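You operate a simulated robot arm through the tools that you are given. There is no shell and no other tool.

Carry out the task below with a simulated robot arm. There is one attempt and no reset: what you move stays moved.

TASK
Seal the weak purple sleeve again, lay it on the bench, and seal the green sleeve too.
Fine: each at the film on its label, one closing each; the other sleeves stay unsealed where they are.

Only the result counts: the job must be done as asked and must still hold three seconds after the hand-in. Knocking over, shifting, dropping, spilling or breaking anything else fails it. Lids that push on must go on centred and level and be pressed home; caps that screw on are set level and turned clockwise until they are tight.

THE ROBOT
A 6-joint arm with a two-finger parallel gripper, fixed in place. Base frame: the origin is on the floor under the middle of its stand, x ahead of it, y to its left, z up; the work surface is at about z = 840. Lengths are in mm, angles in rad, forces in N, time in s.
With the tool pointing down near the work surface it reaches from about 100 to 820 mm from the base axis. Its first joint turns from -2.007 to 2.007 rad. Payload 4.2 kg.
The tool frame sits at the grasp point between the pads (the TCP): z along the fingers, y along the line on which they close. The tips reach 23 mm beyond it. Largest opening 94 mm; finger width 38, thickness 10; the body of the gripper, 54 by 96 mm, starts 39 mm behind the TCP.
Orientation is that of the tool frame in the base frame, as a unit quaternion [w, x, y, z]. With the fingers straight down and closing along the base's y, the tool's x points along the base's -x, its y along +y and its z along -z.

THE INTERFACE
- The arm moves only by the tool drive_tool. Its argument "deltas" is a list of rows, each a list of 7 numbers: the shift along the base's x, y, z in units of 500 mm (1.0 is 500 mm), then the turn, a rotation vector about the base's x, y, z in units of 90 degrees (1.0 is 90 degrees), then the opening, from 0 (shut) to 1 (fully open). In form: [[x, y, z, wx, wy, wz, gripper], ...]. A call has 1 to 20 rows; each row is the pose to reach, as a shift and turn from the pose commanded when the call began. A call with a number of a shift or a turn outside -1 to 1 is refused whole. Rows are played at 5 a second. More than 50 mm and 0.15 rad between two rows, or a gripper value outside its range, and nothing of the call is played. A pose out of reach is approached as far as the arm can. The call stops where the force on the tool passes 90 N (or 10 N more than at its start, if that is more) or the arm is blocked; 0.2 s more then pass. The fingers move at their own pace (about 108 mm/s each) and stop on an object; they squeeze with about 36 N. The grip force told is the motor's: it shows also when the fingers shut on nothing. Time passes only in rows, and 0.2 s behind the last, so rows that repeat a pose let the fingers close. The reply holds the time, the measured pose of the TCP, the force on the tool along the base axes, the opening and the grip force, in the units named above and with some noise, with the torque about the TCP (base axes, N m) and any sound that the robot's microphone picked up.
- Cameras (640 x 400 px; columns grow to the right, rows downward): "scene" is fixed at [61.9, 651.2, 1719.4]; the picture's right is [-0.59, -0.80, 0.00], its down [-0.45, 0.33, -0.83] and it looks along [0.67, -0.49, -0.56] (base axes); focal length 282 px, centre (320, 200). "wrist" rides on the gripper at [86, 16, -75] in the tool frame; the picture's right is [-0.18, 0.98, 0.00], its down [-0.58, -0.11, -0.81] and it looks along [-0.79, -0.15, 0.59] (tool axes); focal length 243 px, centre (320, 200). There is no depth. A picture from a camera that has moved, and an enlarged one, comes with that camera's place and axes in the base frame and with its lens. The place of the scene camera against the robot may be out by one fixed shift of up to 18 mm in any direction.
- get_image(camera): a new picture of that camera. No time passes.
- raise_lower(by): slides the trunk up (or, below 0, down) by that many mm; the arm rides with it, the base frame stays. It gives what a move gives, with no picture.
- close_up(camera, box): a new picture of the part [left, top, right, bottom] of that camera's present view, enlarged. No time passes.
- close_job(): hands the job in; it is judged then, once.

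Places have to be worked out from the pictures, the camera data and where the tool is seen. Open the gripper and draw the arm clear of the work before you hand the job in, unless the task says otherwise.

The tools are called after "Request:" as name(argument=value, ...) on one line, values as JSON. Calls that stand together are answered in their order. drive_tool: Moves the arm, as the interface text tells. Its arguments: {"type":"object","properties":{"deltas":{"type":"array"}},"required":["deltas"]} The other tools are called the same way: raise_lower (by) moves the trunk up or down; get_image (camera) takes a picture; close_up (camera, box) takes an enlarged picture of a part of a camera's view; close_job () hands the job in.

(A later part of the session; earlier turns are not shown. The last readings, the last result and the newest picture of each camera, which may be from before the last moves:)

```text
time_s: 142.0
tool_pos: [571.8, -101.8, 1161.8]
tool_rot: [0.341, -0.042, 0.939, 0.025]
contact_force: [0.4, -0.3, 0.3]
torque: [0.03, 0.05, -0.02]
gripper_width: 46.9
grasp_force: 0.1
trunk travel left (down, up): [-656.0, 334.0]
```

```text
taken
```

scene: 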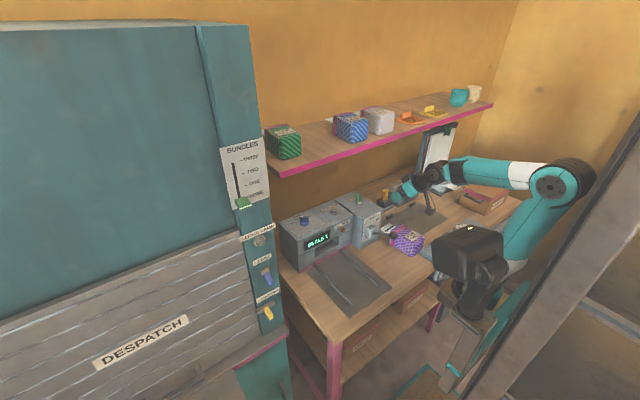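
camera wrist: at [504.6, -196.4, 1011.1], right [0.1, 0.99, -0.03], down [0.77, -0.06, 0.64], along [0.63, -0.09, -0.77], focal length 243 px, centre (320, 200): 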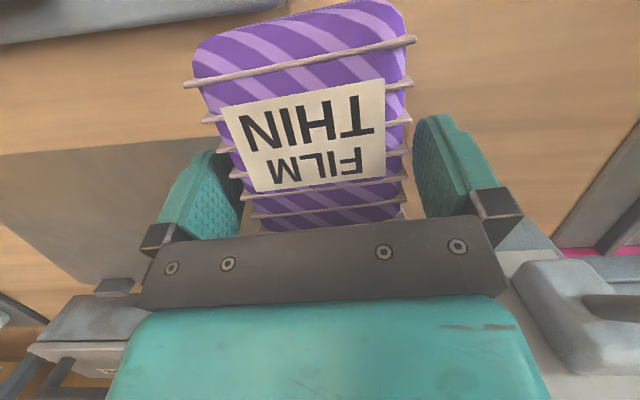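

No flags. I go on toward the knob, precessing the heading from 5° to 30°.

Request:
drive_tool(deltas=[[0.02, 0.05, 0, 0, 0, 0.05, 0.5], [0.04, 0.11, 0, 0, 0, 0.1, 0.5], [0.07, 0.18, 0, 0, 0, 0.16, 0.5], [0.1, 0.25, 0, 0, 0, 0.22, 0.5], [0.136, 0.32, 0, 0, 0, 0.28, 0.5]])

Request:
drive_tool(deltas=[[0.03, 0.03, -0.01, 0, 0, 0.04, 0.45], [0.06, 0.06, -0.03, 0, 0, 0.08, 0.45], [0.09, 0.08, -0.05, 0, 0, 0.12, 0.45], [0.11, 0.09, -0.07, 0, 0, 0.16, 0.45], [0.12, 0.1, -0.08, 0, 0, 0.21, 0.45]])

Request:
get_image(camera="wrist")

Request:
close_up(camera="scene", box=[270, 170, 400, 260])

```text
time_s: 143.2
tool_pos: [639.4, 58.2, 1163.6]
tool_rot: [0.326, -0.247, 0.907, 0.098]
contact_force: [0.1, -0.8, 0.3]
torque: [0.05, 0.0, -0.01]
gripper_width: 46.9
grasp_force: 0.1
trunk travel left (down, up): [-656.0, 334.0]
```

```text
time_s: 144.4
tool_pos: [699.0, 108.2, 1123.1]
tool_rot: [0.306, -0.392, 0.855, 0.149]
contact_force: [-0.4, 0.1, 0.9]
torque: [0.0, 0.02, -0.01]
gripper_width: 42.4
grasp_force: 0.1
trunk travel left (down, up): [-656.0, 334.0]
```

```text
taken
camera wrist: at [612.8, 32.6, 1124.6], right [-0.66, 0.74, 0.13], down [0.05, -0.13, 0.99], along [0.75, 0.66, 0.05], focal length 243 px, centre (320, 200)
```

wrist: 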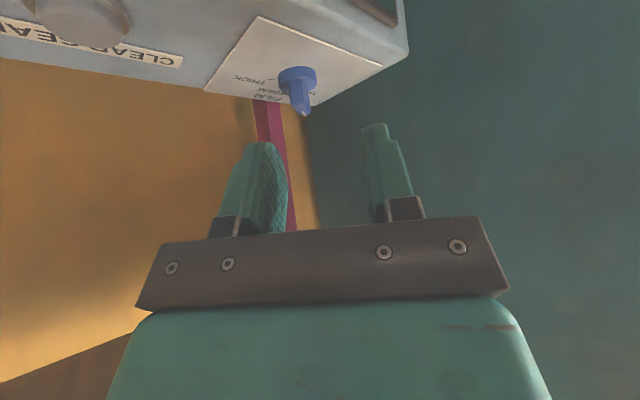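

```text
4.44 times, centred on (335, 215) of scene
camera zoom: at [61.9, 651.2, 1719.4], right [-0.59, -0.8, 0.0], down [-0.45, 0.33, -0.83], along [0.67, -0.49, -0.56], focal length 1254 px, centre (253, 133)
```

zoom: 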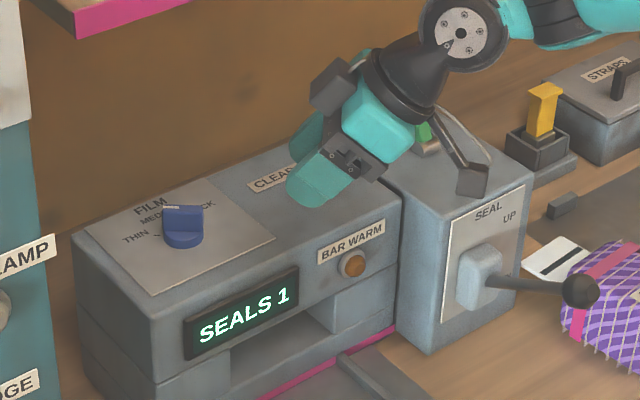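

Heading 49°, matching the ridge at THIN. I move over the knob, then down astride the ridge.

Request:
drive_tool(deltas=[[0.05, 0.038, -0.01, 0, 0, 0, 0.42], [0.1, 0.0755, -0.02, 0, 0, 0, 0.42], [0.15, 0.113, -0.04, 0, 0, 0, 0.42], [0.1836, 0.1386, -0.056, 0, 0, 0, 0.42], [0.1836, 0.1386, -0.085, 0, 0, 0, 0.42], [0.1836, 0.1386, -0.112, 0, 0, 0, 0.42], [0.1836, 0.1386, -0.112, 0, 0, 0, 0.42]])

Request:
get_image(camera="wrist")

```text
time_s: 146.0
tool_pos: [789.5, 177.1, 1066.6]
tool_rot: [0.305, -0.391, 0.855, 0.15]
contact_force: [0.4, 0.6, 0.3]
torque: [-0.01, 0.0, -0.02]
gripper_width: 39.4
grasp_force: 0.2
trunk travel left (down, up): [-656.0, 334.0]
```

```text
taken
camera wrist: at [703.9, 101.8, 1068.4], right [-0.65, 0.74, 0.13], down [0.05, -0.13, 0.99], along [0.75, 0.65, 0.05], focal length 243 px, centre (320, 200)
```

wrist: 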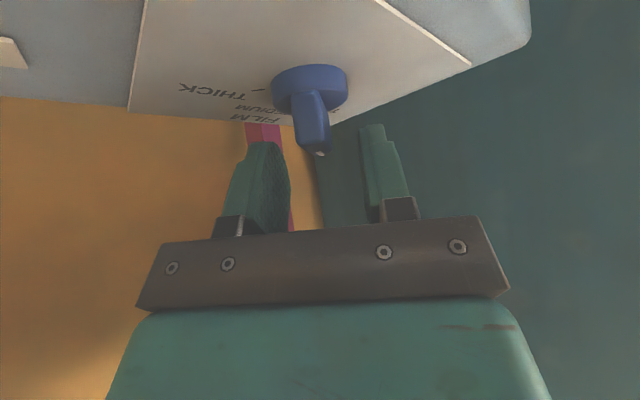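

The fingers straddle the ridge as before. I close on it.

Request:
drive_tool(deltas=[[0, 0, 0, 0, 0, 0, 0.3], [0, 0, 0, 0, 0, 0, 0.2], [0, 0, 0, 0, 0, 0, 0.1], [0, 0, 0, 0, 0, 0, 0.05], [0, 0, 0, 0, 0, 0, 0.05]])

```text
time_s: 147.2
tool_pos: [790.0, 178.5, 1065.6]
tool_rot: [0.304, -0.391, 0.855, 0.15]
contact_force: [-1.0, 0.7, -0.9]
torque: [-0.28, -0.42, -0.03]
gripper_width: 12.8
grasp_force: 45.2
trunk travel left (down, up): [-656.0, 334.0]
```

Gripped flush. I turn the hand from heading 49° to 0° to set the pointer to MEDIUM.

Request:
drive_tool(deltas=[[-0.0002, 0.0005, 0, 0, 0, -0.07, 0.05], [-0.0005, 0.001, 0, 0, 0, -0.14, 0.05], [-0.0007, 0.0015, 0, 0, 0, -0.21, 0.05], [-0.001, 0.002, 0, 0, 0, -0.28, 0.05], [-0.0012, 0.0025, 0, 0, 0, -0.35, 0.05], [-0.0014, 0.003, 0, 0, 0, -0.42, 0.05], [-0.0016, 0.0035, 0, 0, 0, -0.49, 0.05], [-0.0018, 0.004, 0, 0, 0, -0.548, 0.05], [-0.0018, 0.004, 0, 0, 0, -0.548, 0.05]])

Request:
get_image(camera="wrist")

```text
time_s: 149.2
tool_pos: [788.7, 181.0, 1066.8]
tool_rot: [0.339, 0.001, 0.941, 0.008]
contact_force: [-17.4, -2.1, -3.0]
torque: [-0.54, 0.97, -0.04]
gripper_width: 12.9
grasp_force: 44.8
trunk travel left (down, up): [-656.0, 334.0]
```

```text
taken
camera wrist: at [674.6, 196.4, 1068.7], right [0.14, 0.98, 0.13], down [-0.07, -0.13, 0.99], along [0.99, -0.15, 0.05], focal length 243 px, centre (320, 200)
```

wrist: 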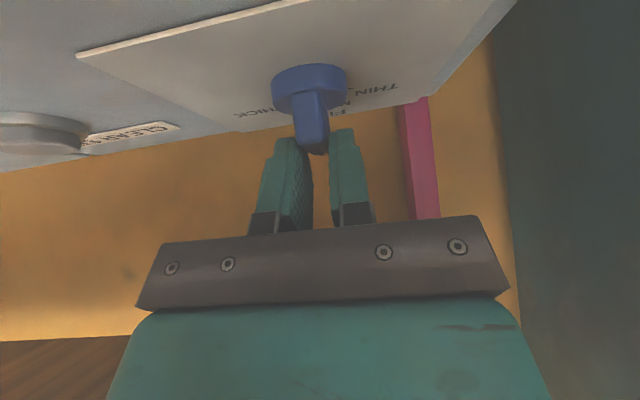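

At heading 0°. I release, lift and check the pointer.

Request:
drive_tool(deltas=[[0, 0, 0, 0, 0, 0, 0.3], [0, 0, 0, 0, 0, 0, 0.42], [0, 0, 0.03, 0, 0, 0, 0.42], [0, 0, 0.06, 0, 0, 0, 0.42], [-0.04, 0, 0.08, 0, 0, 0, 0.42], [-0.1, 0, 0.1, 0, 0, 0, 0.42], [-0.17, 0, 0.11, 0, 0, 0, 0.42], [-0.25, 0, 0.12, 0, 0, 0, 0.42]])

Request:
close_up(camera="scene", box=[280, 190, 350, 240])

Request:
close_up(camera="wrist", box=[200, 0, 460, 140])

```text
time_s: 151.0
tool_pos: [665.3, 178.7, 1127.3]
tool_rot: [0.34, 0.002, 0.941, 0.008]
contact_force: [0.8, 0.0, -0.1]
torque: [-0.01, -0.01, 0.0]
gripper_width: 39.7
grasp_force: 0.1
trunk travel left (down, up): [-656.0, 334.0]
```

```text
8.00 times, centred on (315, 215) of scene
camera zoom: at [61.9, 651.2, 1719.4], right [-0.59, -0.8, 0.0], down [-0.45, 0.33, -0.83], along [0.67, -0.49, -0.56], focal length 2258 px, centre (360, 80)
```

zoom: 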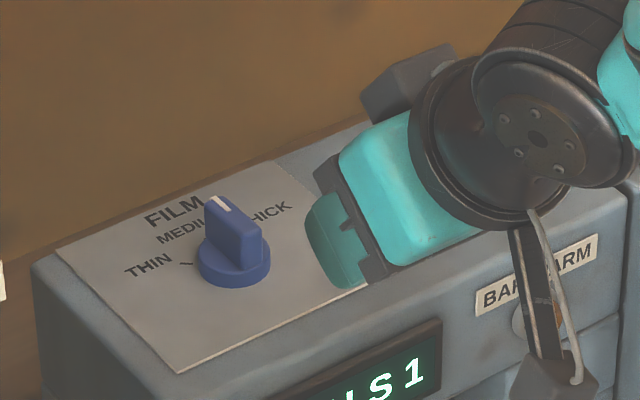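

```text
2.46 times, centred on (330, 70) of wrist
camera zoom: at [550.8, 195.5, 1128.4], right [0.14, 0.98, 0.13], down [-0.07, -0.13, 0.99], along [0.99, -0.15, 0.05], focal length 597 px, centre (295, 520)
```

zoom: 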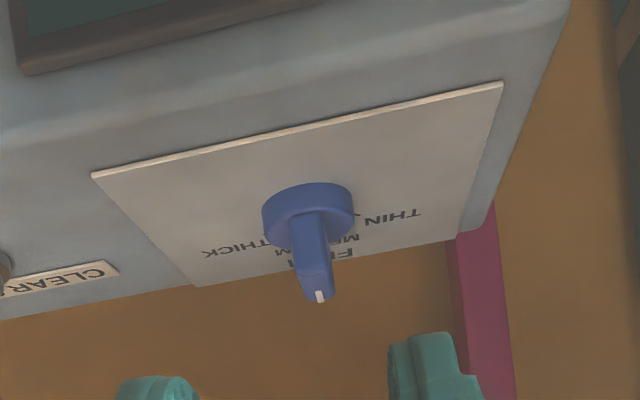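

The pointer stands at MEDIUM (white line along +x). Now the green sleeve on the ledge (about x 788…894, y 170…248, top z ≈ 1382): I raise the trunk 290 mm with the hand in front of the ledge.

Request:
raise_lower(by=290)

Request:
get_image(camera="wrist")

Request:
get_image(camera="scene")

```text
time_s: 153.9
tool_pos: [664.4, 179.4, 1415.5]
tool_rot: [0.34, 0.001, 0.94, 0.009]
contact_force: [-0.2, 0.3, 0.1]
torque: [0.04, 0.0, -0.01]
gripper_width: 39.3
grasp_force: 0.0
trunk travel left (down, up): [-946.0, 44.0]
```

```text
taken
camera wrist: at [550.8, 195.7, 1418.7], right [0.14, 0.98, 0.13], down [-0.07, -0.13, 0.99], along [0.99, -0.15, 0.05], focal length 243 px, centre (320, 200)
```

wrist: 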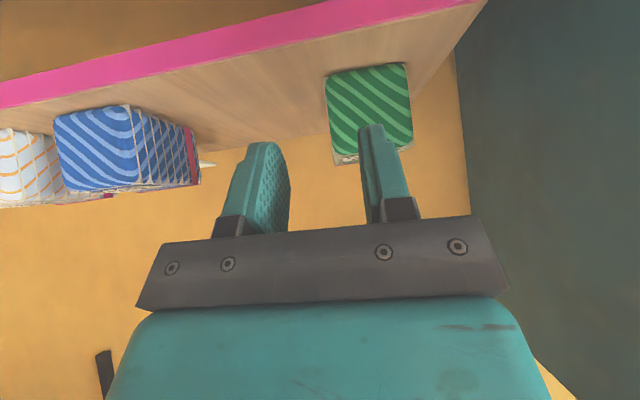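

```text
taken
```

scene: 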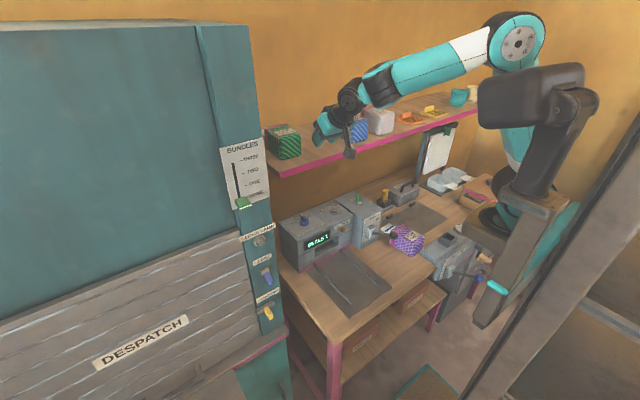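

I can see the green sleeve's front face. I move to [690, 218, 1430] with the fingers fully open and look again to fix its position.

Request:
drive_tool(deltas=[[0.01, 0.02, 0.01, 0, 0, 0, 0.8], [0.03, 0.04, 0.02, 0, 0, 0, 1.0], [0.04, 0.06, 0.03, 0, 0, 0, 1.0], [0.05, 0.077, 0.03, 0, 0, 0, 1.0]])

Request:
get_image(camera="wrist")

Request:
close_up(camera="scene", box=[250, 90, 370, 180])

```text
time_s: 154.9
tool_pos: [691.0, 217.5, 1430.7]
tool_rot: [0.34, 0.001, 0.94, 0.008]
contact_force: [-0.5, 0.4, -0.7]
torque: [0.02, -0.01, -0.02]
gripper_width: 94.0
grasp_force: 0.1
trunk travel left (down, up): [-946.0, 44.0]
```

```text
taken
camera wrist: at [576.1, 234.3, 1433.4], right [0.14, 0.98, 0.13], down [-0.07, -0.13, 0.99], along [0.99, -0.15, 0.05], focal length 243 px, centre (320, 200)
```

wrist: 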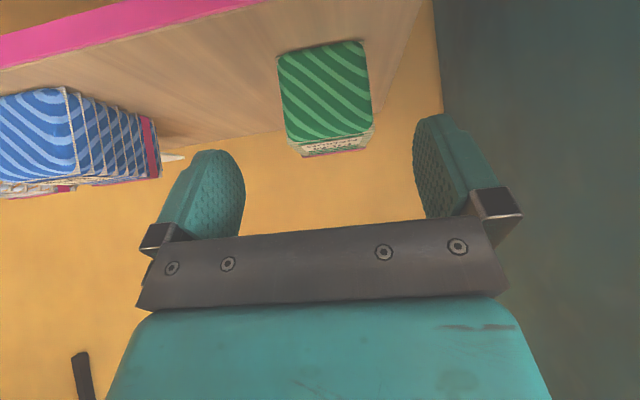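

```text
4.44 times, centred on (310, 135) of scene
camera zoom: at [61.9, 651.2, 1719.4], right [-0.59, -0.8, 0.0], down [-0.45, 0.33, -0.83], along [0.67, -0.49, -0.56], focal length 1254 px, centre (364, 489)
```

zoom: 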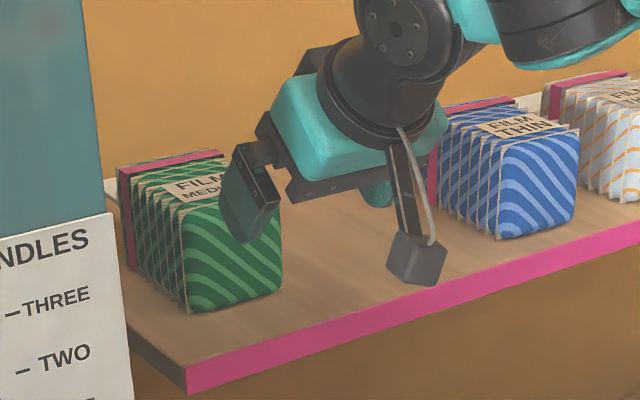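

I zoom on the green sleeve in the wrist view.

Request:
close_up(camera="wrist", box=[240, 20, 410, 180])

```text
2.50 times, centred on (325, 100) of wrist
camera zoom: at [576.1, 234.3, 1433.4], right [0.14, 0.98, 0.13], down [-0.07, -0.13, 0.99], along [0.99, -0.15, 0.05], focal length 606 px, centre (308, 450)
```

zoom: 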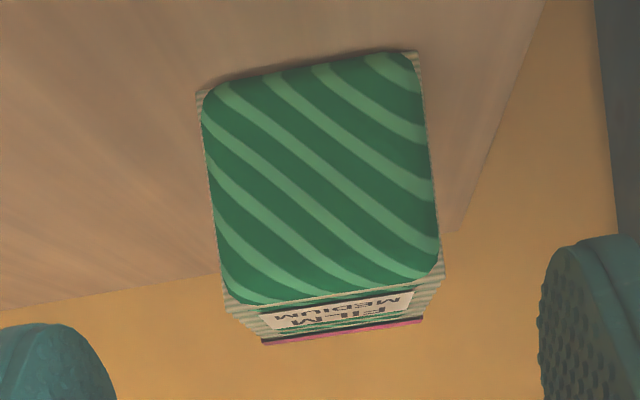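

Green sleeve: first rib at x ≈ 804, 80 wide, y centre 217, top z ≈ 1386, bottom ≈ 1308. I tip the tool to ~58° for reach, still in front of the ledge.

Request:
drive_tool(deltas=[[0.005, 0, 0.0, 0, -0.05, 0, 1.0], [0.01, 0, 0.0, 0, -0.1, 0, 1.0], [0.015, -0.001, 0.0, 0, -0.15, 0, 1.0], [0.02, -0.001, 0.0, 0, -0.2, 0, 1.0], [0.02, -0.001, 0.0, 0, -0.2, 0, 1.0]])

```text
time_s: 156.1
tool_pos: [699.8, 217.1, 1432.4]
tool_rot: [0.483, 0.0, 0.875, 0.009]
contact_force: [0.0, -0.5, 0.5]
torque: [0.0, 0.0, 0.02]
gripper_width: 93.8
grasp_force: 0.0
trunk travel left (down, up): [-946.0, 44.0]
```

No flags. I move forward above the sleeve at a safe height in small steps.

Request:
drive_tool(deltas=[[0.04, 0, 0, 0, 0, 0, 1.0], [0.09, 0, 0, 0, 0, 0, 1.0], [0.14, 0, 0, 0, 0, 0, 1.0], [0.19, 0, 0, 0, 0, 0, 1.0], [0.23, 0, 0, 0, 0, 0, 1.0], [0.26, 0, 0, 0, 0, 0, 1.0]])

Request:
get_image(camera="wrist")

Request:
close_up(camera="scene", box=[250, 90, 370, 180])

```text
time_s: 157.5
tool_pos: [830.0, 216.7, 1433.5]
tool_rot: [0.482, 0.0, 0.876, 0.009]
contact_force: [0.1, -0.7, 0.2]
torque: [0.01, 0.0, -0.04]
gripper_width: 94.0
grasp_force: 0.0
trunk travel left (down, up): [-946.0, 44.0]
```

```text
taken
camera wrist: at [721.1, 233.7, 1399.5], right [0.09, 0.98, 0.17], down [-0.37, -0.13, 0.92], along [0.92, -0.15, 0.35], focal length 243 px, centre (320, 200)
```

wrist: 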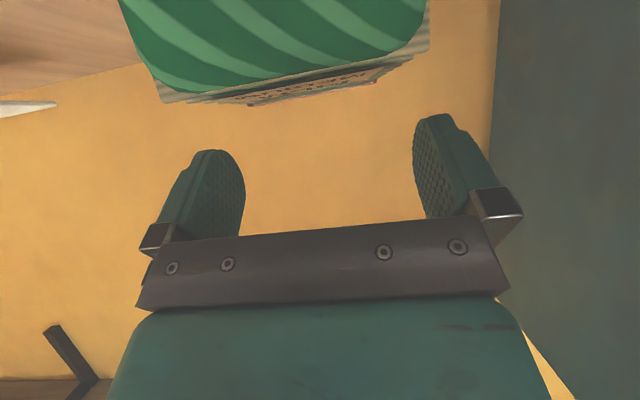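

```text
4.44 times, centred on (310, 135) of scene
camera zoom: at [61.9, 651.2, 1719.4], right [-0.59, -0.8, 0.0], down [-0.45, 0.33, -0.83], along [0.67, -0.49, -0.56], focal length 1254 px, centre (364, 489)
```

zoom: 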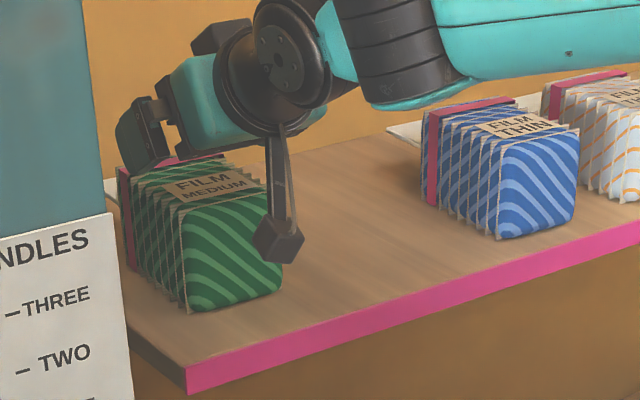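

Reachable without flags; the sleeve is centred (y ≈ 217, top ≈ 1388). I descend 60 mm astride it.

Request:
drive_tool(deltas=[[0, 0.001, -0.03, 0, 0, 0, 1.0], [0, 0.001, -0.06, 0, 0, 0, 1.0], [0, 0.001, -0.09, 0, 0, 0, 1.0], [0, 0.001, -0.11, 0, 0, 0, 1.0], [0, 0.001, -0.12, 0, 0, 0, 1.0]])

Request:
get_image(camera="wrist")

Request:
close_up(camera="scene", box=[250, 90, 370, 180])

```text
time_s: 158.7
tool_pos: [830.1, 217.7, 1373.2]
tool_rot: [0.484, 0.001, 0.875, 0.009]
contact_force: [-4.1, -0.2, 6.6]
torque: [-0.28, 0.18, -0.14]
gripper_width: 93.9
grasp_force: 0.0
trunk travel left (down, up): [-946.0, 44.0]
```

```text
taken
camera wrist: at [720.2, 234.4, 1339.6], right [0.09, 0.98, 0.17], down [-0.37, -0.13, 0.92], along [0.92, -0.15, 0.35], focal length 243 px, centre (320, 200)
```

wrist: 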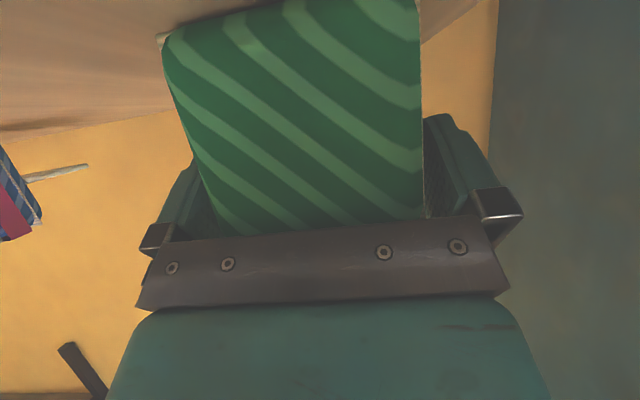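

```text
4.44 times, centred on (310, 135) of scene
camera zoom: at [61.9, 651.2, 1719.4], right [-0.59, -0.8, 0.0], down [-0.45, 0.33, -0.83], along [0.67, -0.49, -0.56], focal length 1254 px, centre (364, 489)
```

zoom: 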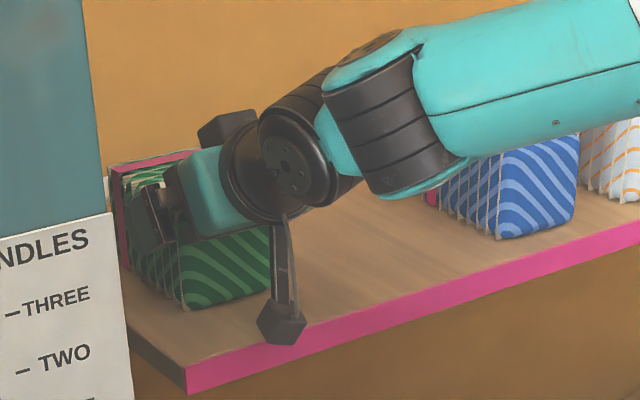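

A light contact (about 8 N) – the palm just touches the sleeve's front top edge. I ease up 5 mm and then close the fingers.

Request:
drive_tool(deltas=[[-0.004, 0, 0.006, 0, 0, 0, 1.0], [-0.006, 0, 0.01, 0, 0, 0, 1.0]])

Request:
drive_tool(deltas=[[0, 0, 0, 0, 0, 0, 0.85], [0, 0, 0, 0, 0, 0, 0.7], [0, 0, 0, 0, 0, 0, 0.6], [0, 0, 0, 0, 0, 0, 0.6], [0, 0, 0, 0, 0, 0, 0.6]])

Request:
get_image(camera="wrist")

```text
time_s: 159.3
tool_pos: [825.7, 219.0, 1375.0]
tool_rot: [0.483, -0.001, 0.876, 0.009]
contact_force: [-0.1, 0.0, 0.6]
torque: [-0.01, 0.03, 0.02]
gripper_width: 93.9
grasp_force: 0.1
trunk travel left (down, up): [-946.0, 44.0]
```

```text
time_s: 160.5
tool_pos: [827.8, 217.0, 1377.2]
tool_rot: [0.483, 0.0, 0.876, 0.009]
contact_force: [0.3, -0.5, -0.1]
torque: [-0.05, 0.1, -0.02]
gripper_width: 80.1
grasp_force: 36.3
trunk travel left (down, up): [-946.0, 44.0]
```

```text
taken
camera wrist: at [717.6, 234.2, 1343.0], right [0.09, 0.98, 0.17], down [-0.37, -0.13, 0.92], along [0.92, -0.15, 0.35], focal length 243 px, centre (320, 200)
```

wrist: 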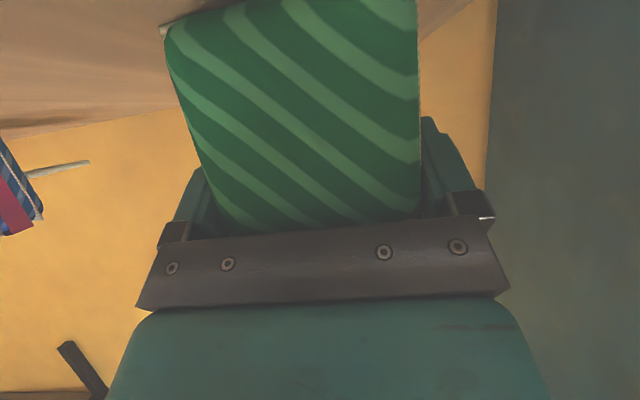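

Gripped at 80 mm. I lift 25 mm and then draw back from the ledge.

Request:
drive_tool(deltas=[[0, 0, 0.02, 0, 0, 0, 0.6], [0, 0, 0.04, 0, 0, 0, 0.6], [0, 0, 0.055, 0, 0, 0, 0.6], [-0.04, 0, 0.06, 0, 0, 0, 0.6]])

Request:
get_image(camera="wrist")

Request:
close_up(camera="scene", box=[250, 90, 370, 180])

```text
time_s: 161.5
tool_pos: [807.5, 218.2, 1407.3]
tool_rot: [0.482, 0.0, 0.876, 0.008]
contact_force: [0.4, -0.3, -3.5]
torque: [0.01, 0.08, 0.02]
gripper_width: 80.0
grasp_force: 35.9
trunk travel left (down, up): [-946.0, 44.0]
```

```text
taken
camera wrist: at [698.3, 234.6, 1373.4], right [0.09, 0.98, 0.17], down [-0.37, -0.13, 0.92], along [0.92, -0.15, 0.35], focal length 243 px, centre (320, 200)
```

wrist: 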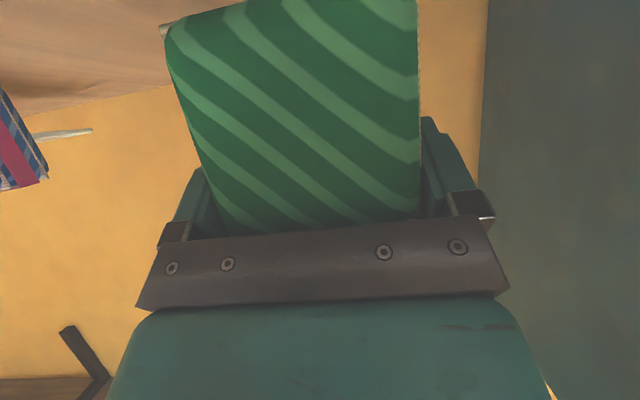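

```text
4.44 times, centred on (310, 135) of scene
camera zoom: at [61.9, 651.2, 1719.4], right [-0.59, -0.8, 0.0], down [-0.45, 0.33, -0.83], along [0.67, -0.49, -0.56], focal length 1254 px, centre (364, 489)
```

zoom: 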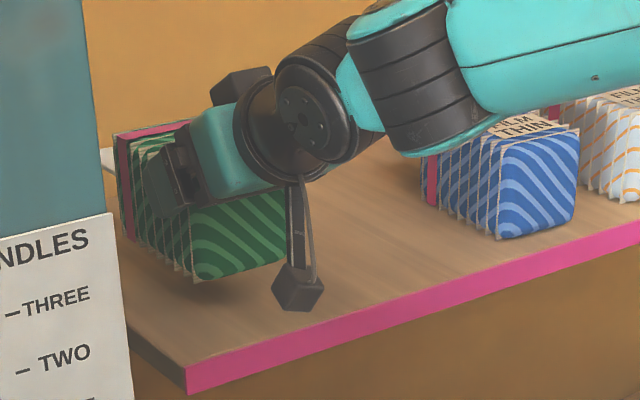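

The sleeve is held level. I draw back from the ledge to about [600, 130, 1420].

Request:
drive_tool(deltas=[[-0.07, 0, 0.01, 0, 0, 0, 0.6], [-0.15, -0.01, 0.02, 0, 0, 0, 0.6], [-0.23, -0.04, 0.026, 0, 0, 0, 0.6], [-0.3, -0.08, 0.026, 0, 0, 0, 0.6], [-0.36, -0.13, 0.026, 0, 0, 0, 0.6], [-0.415, -0.176, 0.026, 0, 0, 0, 0.6]])

Request:
get_image(camera="scene")

```text
time_s: 162.9
tool_pos: [600.0, 128.2, 1419.8]
tool_rot: [0.483, 0.001, 0.876, 0.007]
contact_force: [-0.2, 0.5, -3.5]
torque: [-0.02, 0.11, 0.03]
gripper_width: 79.9
grasp_force: 36.0
trunk travel left (down, up): [-946.0, 44.0]
```

```text
taken
```

scene: 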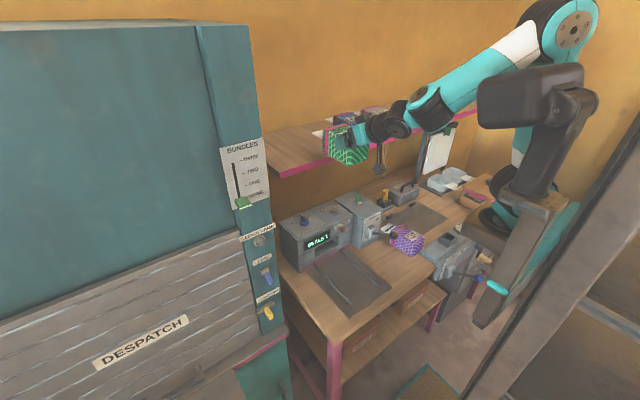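

No flags. I pull back to x = 560 (tail end then at ≈ 685, clear of the sealer's front at 716) and centre on y = 120.

Request:
drive_tool(deltas=[[-0.04, -0.008, 0, 0, 0, 0, 0.6], [-0.08, -0.016, 0, 0, 0, 0, 0.6]])

Request:
raise_lower(by=-300)

Request:
get_image(camera="scene")

```text
time_s: 163.5
tool_pos: [559.6, 121.4, 1419.6]
tool_rot: [0.483, 0.001, 0.876, 0.008]
contact_force: [-0.1, -0.1, -2.6]
torque: [-0.01, 0.07, 0.0]
gripper_width: 79.6
grasp_force: 35.7
trunk travel left (down, up): [-946.0, 44.0]
```

```text
time_s: 166.5
tool_pos: [559.5, 120.6, 1119.9]
tool_rot: [0.482, 0.001, 0.876, 0.008]
contact_force: [-0.4, -0.3, -2.4]
torque: [0.0, 0.1, -0.01]
gripper_width: 79.6
grasp_force: 35.8
trunk travel left (down, up): [-646.0, 344.0]
```

```text
taken
```

scene: 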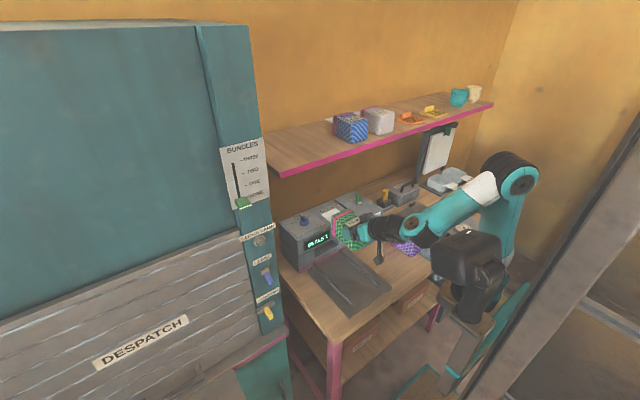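

The blue and white sleeves are untouched. I lower another 135 mm.

Request:
raise_lower(by=-135)

Request:
close_up(camera="scene", box=[280, 190, 440, 310])

Request:
get_image(camera="wrist")

```text
time_s: 168.1
tool_pos: [558.9, 121.0, 985.0]
tool_rot: [0.483, 0.0, 0.876, 0.008]
contact_force: [-3.4, 0.4, -3.4]
torque: [0.0, 0.2, -0.06]
gripper_width: 79.7
grasp_force: 36.3
trunk travel left (down, up): [-511.0, 479.0]
```

```text
3.33 times, centred on (360, 250) of scene
camera zoom: at [61.9, 651.2, 1719.4], right [-0.59, -0.8, 0.0], down [-0.45, 0.33, -0.83], along [0.67, -0.49, -0.56], focal length 941 px, centre (187, 33)
```

zoom: 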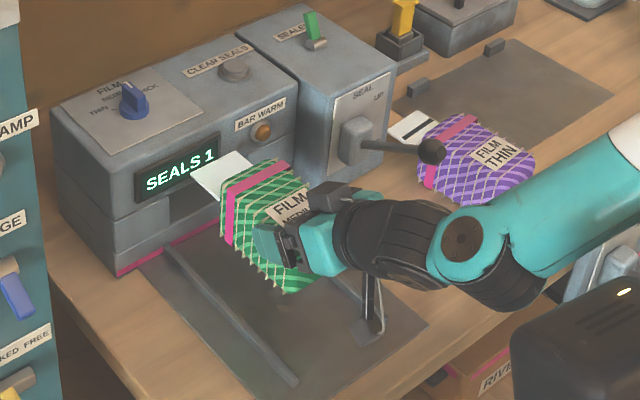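

```text
taken
camera wrist: at [450.2, 137.7, 951.5], right [0.09, 0.98, 0.17], down [-0.37, -0.13, 0.92], along [0.92, -0.15, 0.35], focal length 243 px, centre (320, 200)
```

wrist: 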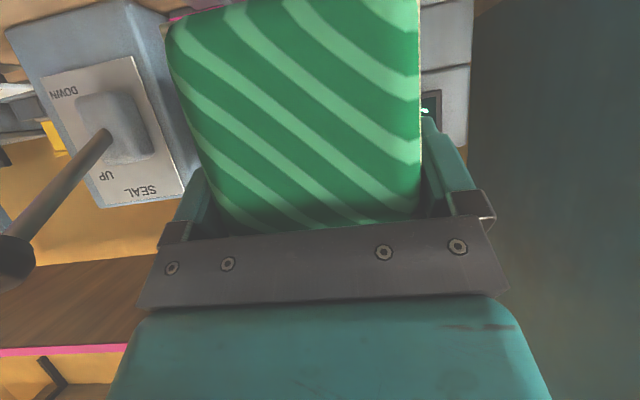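

A slight −x force (3 N): the tail is just brushing the sealer's front. I back off 18 mm before going lower.

Request:
drive_tool(deltas=[[-0.018, 0, 0.0, 0, 0, 0, 0.6], [-0.036, 0, 0.0, 0, 0, 0, 0.6]])

Request:
close_up(camera="scene", box=[290, 200, 390, 290])

```text
time_s: 168.7
tool_pos: [541.5, 121.1, 984.6]
tool_rot: [0.483, 0.0, 0.876, 0.009]
contact_force: [-1.0, 0.0, -3.0]
torque: [-0.02, 0.07, 0.0]
gripper_width: 79.9
grasp_force: 35.6
trunk travel left (down, up): [-511.0, 479.0]
```

```text
4.44 times, centred on (340, 245) of scene
camera zoom: at [61.9, 651.2, 1719.4], right [-0.59, -0.8, 0.0], down [-0.45, 0.33, -0.83], along [0.67, -0.49, -0.56], focal length 1254 px, centre (231, 0)
```

zoom: 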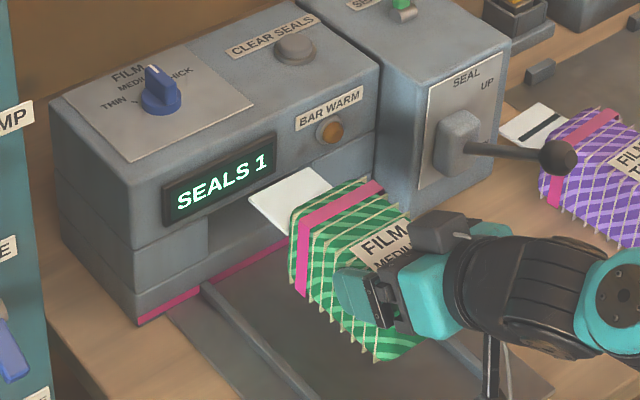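

Free again; the sleeve hangs level and square before the slot. I descend toward the tray to z ≈ 930.

Request:
drive_tool(deltas=[[0, 0, -0.03, 0, 0, 0, 0.6], [0, 0, -0.06, 0, 0, 0, 0.6], [0, 0, -0.09, 0, 0, 0, 0.6], [0, 0, -0.11, 0, 0, 0, 0.6]])

Request:
close_up(camera="scene", box=[290, 200, 390, 290])

```text
time_s: 169.7
tool_pos: [540.8, 121.5, 929.9]
tool_rot: [0.483, 0.0, 0.876, 0.009]
contact_force: [-0.4, -0.2, -2.5]
torque: [-0.03, 0.09, 0.01]
gripper_width: 80.0
grasp_force: 35.9
trunk travel left (down, up): [-511.0, 479.0]
```

```text
4.44 times, centred on (340, 245) of scene
camera zoom: at [61.9, 651.2, 1719.4], right [-0.59, -0.8, 0.0], down [-0.45, 0.33, -0.83], along [0.67, -0.49, -0.56], focal length 1254 px, centre (231, 0)
```

zoom: 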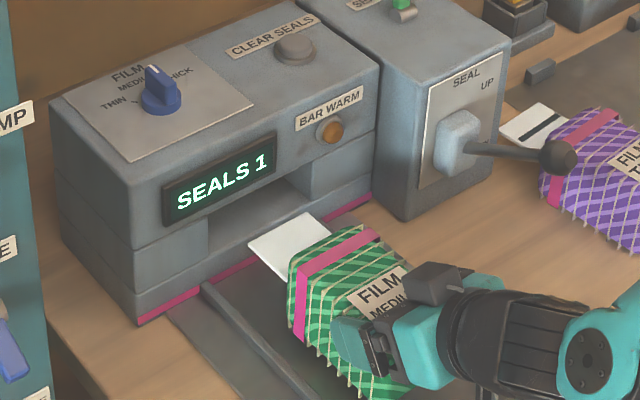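

Still free. Lower in small steps until the tray is felt.

Request:
drive_tool(deltas=[[0, 0, -0.006, 0, 0, 0, 0.6], [0, 0, -0.012, 0, 0, 0, 0.6], [0, 0, -0.018, 0, 0, 0, 0.6]])

```text
time_s: 170.5
tool_pos: [540.3, 120.7, 920.2]
tool_rot: [0.483, -0.001, 0.876, 0.009]
contact_force: [0.4, 0.7, -2.2]
torque: [-0.01, 0.09, -0.03]
gripper_width: 79.7
grasp_force: 35.6
trunk travel left (down, up): [-511.0, 479.0]
```

Request:
drive_tool(deltas=[[0, 0, -0.005, 0, 0, 0, 0.6], [0, 0, -0.01, 0, 0, 0, 0.6], [0, 0, -0.015, 0, 0, 0, 0.6]])

```text
time_s: 171.3
tool_pos: [542.2, 121.5, 913.0]
tool_rot: [0.484, 0.0, 0.875, 0.008]
contact_force: [-0.2, 0.0, -2.0]
torque: [-0.08, 0.12, 0.0]
gripper_width: 79.8
grasp_force: 35.9
trunk travel left (down, up): [-511.0, 479.0]
```

No contact yet at z 913, so the tray is a little lower; I continue down by up to 7 mm in small steps.

Request:
drive_tool(deltas=[[0, 0, -0.004, 0, 0, 0, 0.6], [0, 0, -0.008, 0, 0, 0, 0.6], [0, 0, -0.012, 0, 0, 0, 0.6]])

Request:
close_up(camera="scene", box=[290, 200, 390, 290])

```text
time_s: 172.1
tool_pos: [542.1, 121.5, 910.2]
tool_rot: [0.486, 0.001, 0.874, 0.009]
contact_force: [0.1, 2.8, 33.6]
torque: [-1.26, 0.08, -0.06]
gripper_width: 80.4
grasp_force: 35.8
trunk travel left (down, up): [-511.0, 479.0]
```

```text
4.44 times, centred on (340, 245) of scene
camera zoom: at [61.9, 651.2, 1719.4], right [-0.59, -0.8, 0.0], down [-0.45, 0.33, -0.83], along [0.67, -0.49, -0.56], focal length 1254 px, centre (231, 0)
```

zoom: 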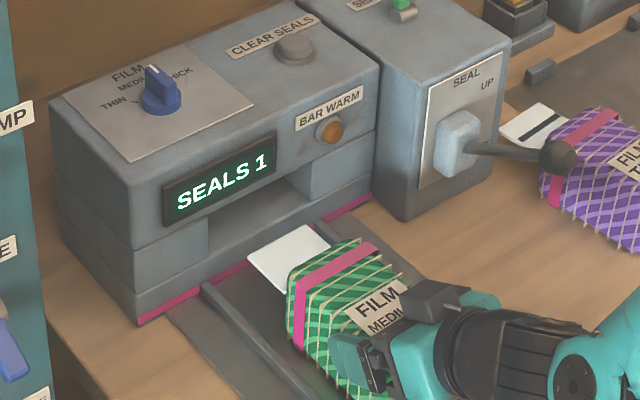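

Contact with the tray at z ≈ 910 (34 N). The purple one had sat about 11 mm higher, so I look closely at the slot mouth before sliding in.

Request:
close_up(camera="scene", box=[300, 225, 360, 275])

Request:
get_image(camera="wrist")

```text
8.00 times, centred on (330, 250) of scene
camera zoom: at [61.9, 651.2, 1719.4], right [-0.59, -0.8, 0.0], down [-0.45, 0.33, -0.83], along [0.67, -0.49, -0.56], focal length 2258 px, centre (240, -200)
```

zoom: 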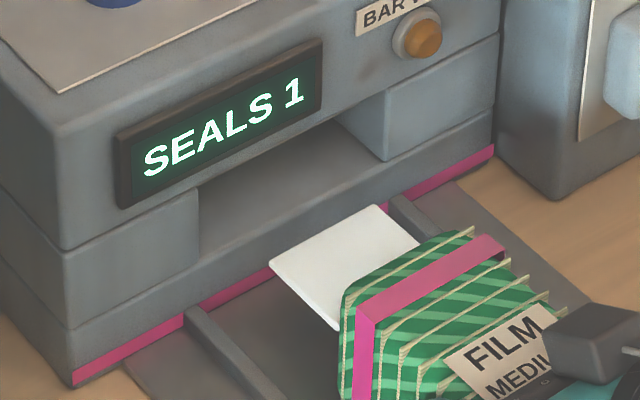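

```text
taken
camera wrist: at [432.7, 138.1, 875.8], right [0.09, 0.98, 0.17], down [-0.38, -0.13, 0.92], along [0.92, -0.15, 0.36], focal length 243 px, centre (320, 200)
```

wrist: 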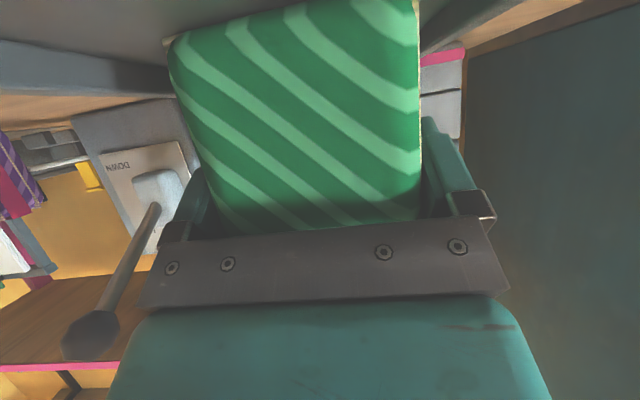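

The recess mouth runs from about z 866 to 934 and the tail is at z ≈ 880, so it will enter. I lift ~3 mm off the tray and slide forward 40 mm first.

Request:
drive_tool(deltas=[[0, -0.001, 0.006, 0, 0, 0, 0.6], [0, -0.0015, 0.012, 0, 0, 0, 0.6], [0.03, -0.0015, 0.012, 0, 0, 0, 0.6], [0.055, -0.0015, 0.012, 0, 0, 0, 0.6], [0.08, -0.0015, 0.012, 0, 0, 0, 0.6]])

Request:
close_up(camera="scene", box=[300, 225, 360, 275])

```text
time_s: 173.3
tool_pos: [581.6, 120.7, 912.1]
tool_rot: [0.483, -0.001, 0.876, 0.009]
contact_force: [0.1, -0.3, -3.1]
torque: [0.01, 0.09, 0.02]
gripper_width: 79.9
grasp_force: 35.9
trunk travel left (down, up): [-511.0, 479.0]
```

```text
8.00 times, centred on (330, 250) of scene
camera zoom: at [61.9, 651.2, 1719.4], right [-0.59, -0.8, 0.0], down [-0.45, 0.33, -0.83], along [0.67, -0.49, -0.56], focal length 2258 px, centre (240, -200)
```

zoom: 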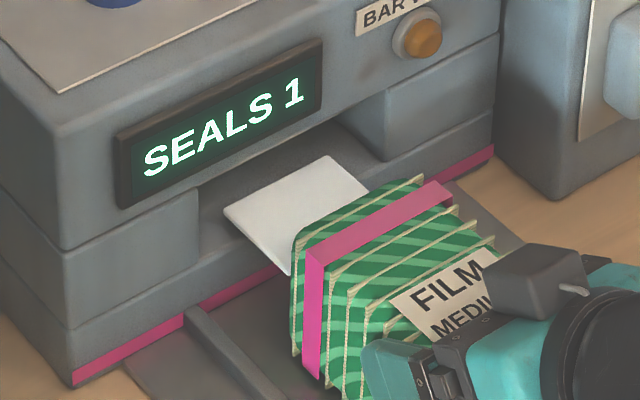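

The tail is entering the recess freely. I slide the remaining ~42 mm in small steps.

Request:
drive_tool(deltas=[[0.02, 0, 0, 0, 0, 0, 0.6], [0.04, 0, 0, 0, 0, 0, 0.6], [0.055, 0, 0, 0, 0, 0, 0.6], [0.07, 0, 0, 0, 0, 0, 0.6], [0.0785, 0, 0, 0, 0, 0, 0.6]])

Request:
close_up(camera="scene", box=[300, 225, 370, 285])

```text
time_s: 174.5
tool_pos: [620.8, 120.1, 913.0]
tool_rot: [0.483, 0.0, 0.876, 0.008]
contact_force: [0.2, 0.6, -2.0]
torque: [-0.04, 0.05, -0.01]
gripper_width: 79.9
grasp_force: 36.4
trunk travel left (down, up): [-511.0, 479.0]
```

```text
6.67 times, centred on (335, 255) of scene
camera zoom: at [61.9, 651.2, 1719.4], right [-0.59, -0.8, 0.0], down [-0.45, 0.33, -0.83], along [0.67, -0.49, -0.56], focal length 1882 px, centre (220, -167)
```

zoom: 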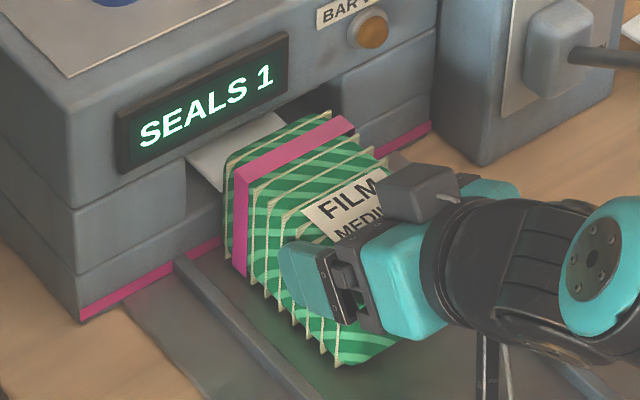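

The position now matches the purple sleeve's original seat almost pixel for pixel. I set it down the last 3 mm (and 2 mm further in).

Request:
drive_tool(deltas=[[0.004, 0, 0, 0, 0, 0, 0.6], [0.004, 0, -0.004, 0, 0, 0, 0.6], [0.004, 0, -0.006, 0, 0, 0, 0.6]])

```text
time_s: 175.3
tool_pos: [622.1, 121.1, 910.9]
tool_rot: [0.483, 0.0, 0.876, 0.008]
contact_force: [-11.6, -0.7, 2.3]
torque: [-0.14, 0.42, -0.48]
gripper_width: 79.7
grasp_force: 35.9
trunk travel left (down, up): [-511.0, 479.0]
```

The sleeve touches its stop (−12 N in x) and the tray. I release it.

Request:
drive_tool(deltas=[[-0.002, 0, -0.001, 0, 0, 0, 0.6], [-0.003, 0, -0.001, 0, 0, 0, 0.85], [-0.003, 0, -0.001, 0, 0, 0, 0.95], [-0.003, 0, -0.001, 0, 0, 0, 1.0], [-0.003, 0, -0.001, 0, 0, 0, 1.0]])

Request:
close_up(camera="scene", box=[300, 225, 370, 285])

Request:
get_image(camera="wrist")

```text
time_s: 176.5
tool_pos: [621.4, 120.0, 910.2]
tool_rot: [0.483, 0.0, 0.876, 0.009]
contact_force: [-0.3, 0.0, 0.7]
torque: [0.01, -0.01, -0.04]
gripper_width: 93.7
grasp_force: 0.2
trunk travel left (down, up): [-511.0, 479.0]
```

```text
6.67 times, centred on (335, 255) of scene
camera zoom: at [61.9, 651.2, 1719.4], right [-0.59, -0.8, 0.0], down [-0.45, 0.33, -0.83], along [0.67, -0.49, -0.56], focal length 1882 px, centre (220, -167)
```

zoom: 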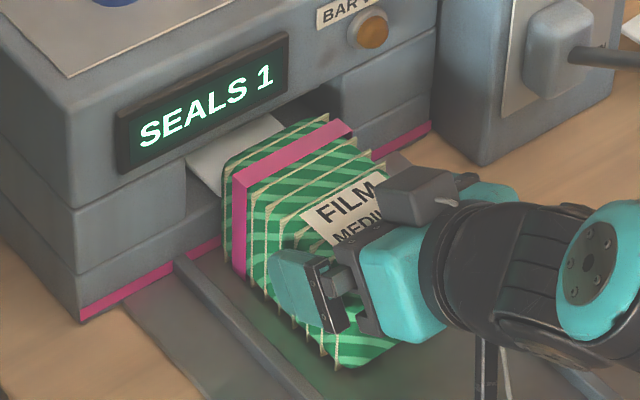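

```text
taken
camera wrist: at [512.2, 137.1, 876.6], right [0.09, 0.98, 0.17], down [-0.37, -0.13, 0.92], along [0.92, -0.15, 0.35], focal length 243 px, centre (320, 200)
```

wrist: 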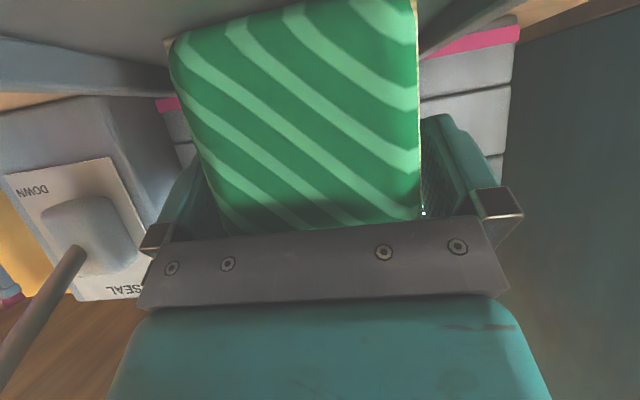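

The green sleeve is seated and free. I back the hand off along −x and upward.

Request:
drive_tool(deltas=[[-0.03, 0, 0.012, 0, 0, 0, 1.0], [-0.07, 0, 0.03, 0, 0, 0, 1.0], [-0.12, 0, 0.06, 0, 0, 0, 1.0], [-0.16, 0, 0.1, 0, 0, 0, 1.0], [-0.18, 0, 0.16, 0, 0, 0, 1.0]])

Request:
close_up(camera="scene", box=[290, 200, 410, 300])

```text
time_s: 177.7
tool_pos: [531.4, 119.8, 990.8]
tool_rot: [0.482, 0.0, 0.876, 0.008]
contact_force: [0.5, -1.0, 0.2]
torque: [-0.03, 0.03, -0.01]
gripper_width: 93.8
grasp_force: 0.1
trunk travel left (down, up): [-511.0, 479.0]
```

```text
4.00 times, centred on (350, 250) of scene
camera zoom: at [61.9, 651.2, 1719.4], right [-0.59, -0.8, 0.0], down [-0.45, 0.33, -0.83], along [0.67, -0.49, -0.56], focal length 1129 px, centre (200, 0)
```

zoom: 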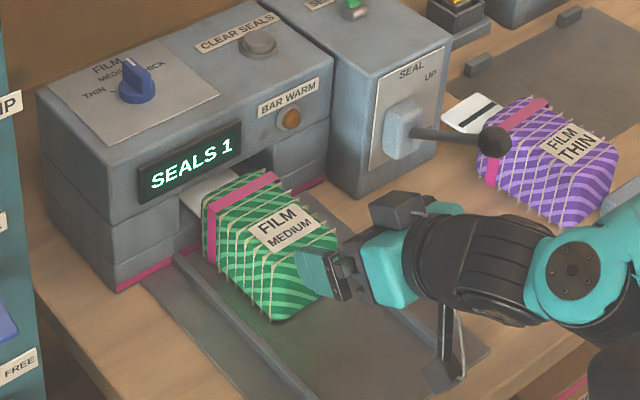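

The green sleeve sits squarely in the slot. I rise to z ≈ 1090 and reduce the tilt to about 20°.

Request:
drive_tool(deltas=[[0, 0, 0.03, 0, 0.06, 0, 0.7], [0, 0, 0.06, 0, 0.12, 0, 0.6], [0, 0, 0.1, 0, 0.18, 0, 0.6], [0, 0, 0.14, 0, 0.24, 0, 0.6], [0, 0, 0.17, 0, 0.3, 0, 0.6], [0, 0, 0.2, 0, 0.36, 0, 0.6], [0, 0, 0.2, 0, 0.42, 0, 0.6]])

```text
time_s: 179.3
tool_pos: [531.3, 120.4, 1090.4]
tool_rot: [0.171, 0.003, 0.985, 0.007]
contact_force: [0.5, -0.9, 0.4]
torque: [-0.02, 0.05, 0.01]
gripper_width: 56.2
grasp_force: 0.1
trunk travel left (down, up): [-511.0, 479.0]
```

No flags. I traverse over to above the lever ball at [541, −62, 1090].

Request:
drive_tool(deltas=[[0.003, -0.06, 0, 0, 0, 0, 0.6], [0.006, -0.12, 0, 0, 0, 0, 0.6], [0.01, -0.19, 0, 0, 0, 0, 0.6], [0.014, -0.26, 0, 0, 0, 0, 0.6], [0.017, -0.32, 0, 0, 0, 0, 0.6], [0.02, -0.364, 0, 0, 0, 0, 0.6]])

Request:
get_image(camera="wrist")

Request:
close_up(camera="scene", box=[290, 180, 450, 300])

```text
time_s: 180.7
tool_pos: [541.2, -62.5, 1088.9]
tool_rot: [0.174, 0.002, 0.985, 0.009]
contact_force: [-0.4, -0.7, -0.6]
torque: [-0.06, -0.01, -0.02]
gripper_width: 56.5
grasp_force: 0.1
trunk travel left (down, up): [-511.0, 479.0]
```

```text
taken
camera wrist: at [434.7, -46.3, 1129.6], right [0.17, 0.98, 0.08], down [0.27, -0.13, 0.95], along [0.95, -0.14, -0.29], focal length 243 px, centre (320, 200)
```

wrist: 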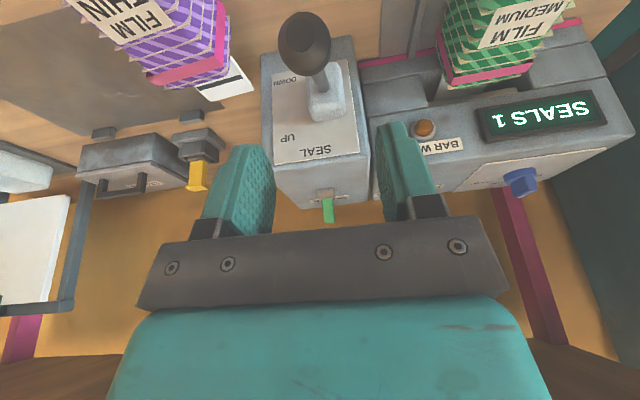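

```text
3.33 times, centred on (370, 240) of scene
camera zoom: at [61.9, 651.2, 1719.4], right [-0.59, -0.8, 0.0], down [-0.45, 0.33, -0.83], along [0.67, -0.49, -0.56], focal length 941 px, centre (153, 67)
```

zoom: 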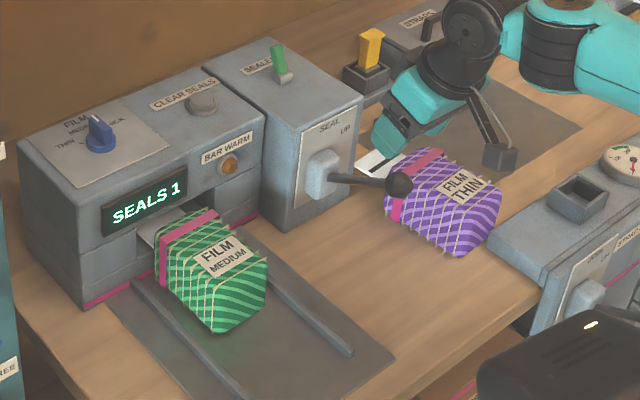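

The ball is directly between the finger planes at [540, −62, 1006]. I lower so that it sits deeper in the hand than last time.

Request:
drive_tool(deltas=[[0.001, 0, -0.05, 0, 0, 0, 0.6], [0.003, 0, -0.1, 0, 0, 0, 0.6], [0.0046, 0, -0.14, 0, 0, 0, 0.6], [0.0046, 0, -0.17, 0, 0, 0, 0.6], [0.0046, 0, -0.184, 0, 0, 0, 0.6], [0.0046, 0, -0.184, 0, 0, 0, 0.6]])

Request:
get_image(camera="wrist")

```text
time_s: 182.1
tool_pos: [543.4, -61.2, 998.7]
tool_rot: [0.173, 0.003, 0.985, 0.008]
contact_force: [0.3, -0.5, 0.1]
torque: [0.01, -0.01, 0.01]
gripper_width: 56.3
grasp_force: 0.0
trunk travel left (down, up): [-511.0, 479.0]
```

```text
taken
camera wrist: at [437.4, -45.1, 1038.7], right [0.18, 0.98, 0.08], down [0.27, -0.13, 0.95], along [0.95, -0.15, -0.29], focal length 243 px, centre (320, 200)
```

wrist: 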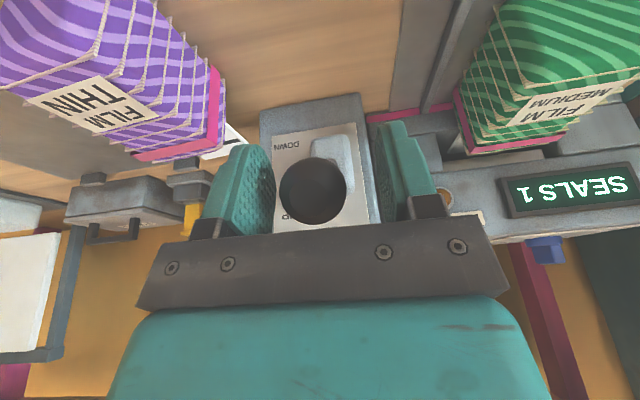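

The ball is a couple of millimetres toward −y; I correct by 2 mm and grip it.

Request:
drive_tool(deltas=[[0, -0.004, 0, 0, 0, 0, 0.6], [0, -0.004, 0, 0, 0, 0, 0.45], [0, -0.004, 0, 0, 0, 0, 0.3], [0, -0.004, 0, 0, 0, 0, 0.2], [0, -0.004, 0, 0, 0, 0, 0.2]])

```text
time_s: 183.3
tool_pos: [543.7, -65.6, 998.7]
tool_rot: [0.173, 0.003, 0.985, 0.008]
contact_force: [1.7, -12.9, 0.0]
torque: [-0.05, 0.01, -0.14]
gripper_width: 30.6
grasp_force: 44.8
trunk travel left (down, up): [-511.0, 479.0]
```

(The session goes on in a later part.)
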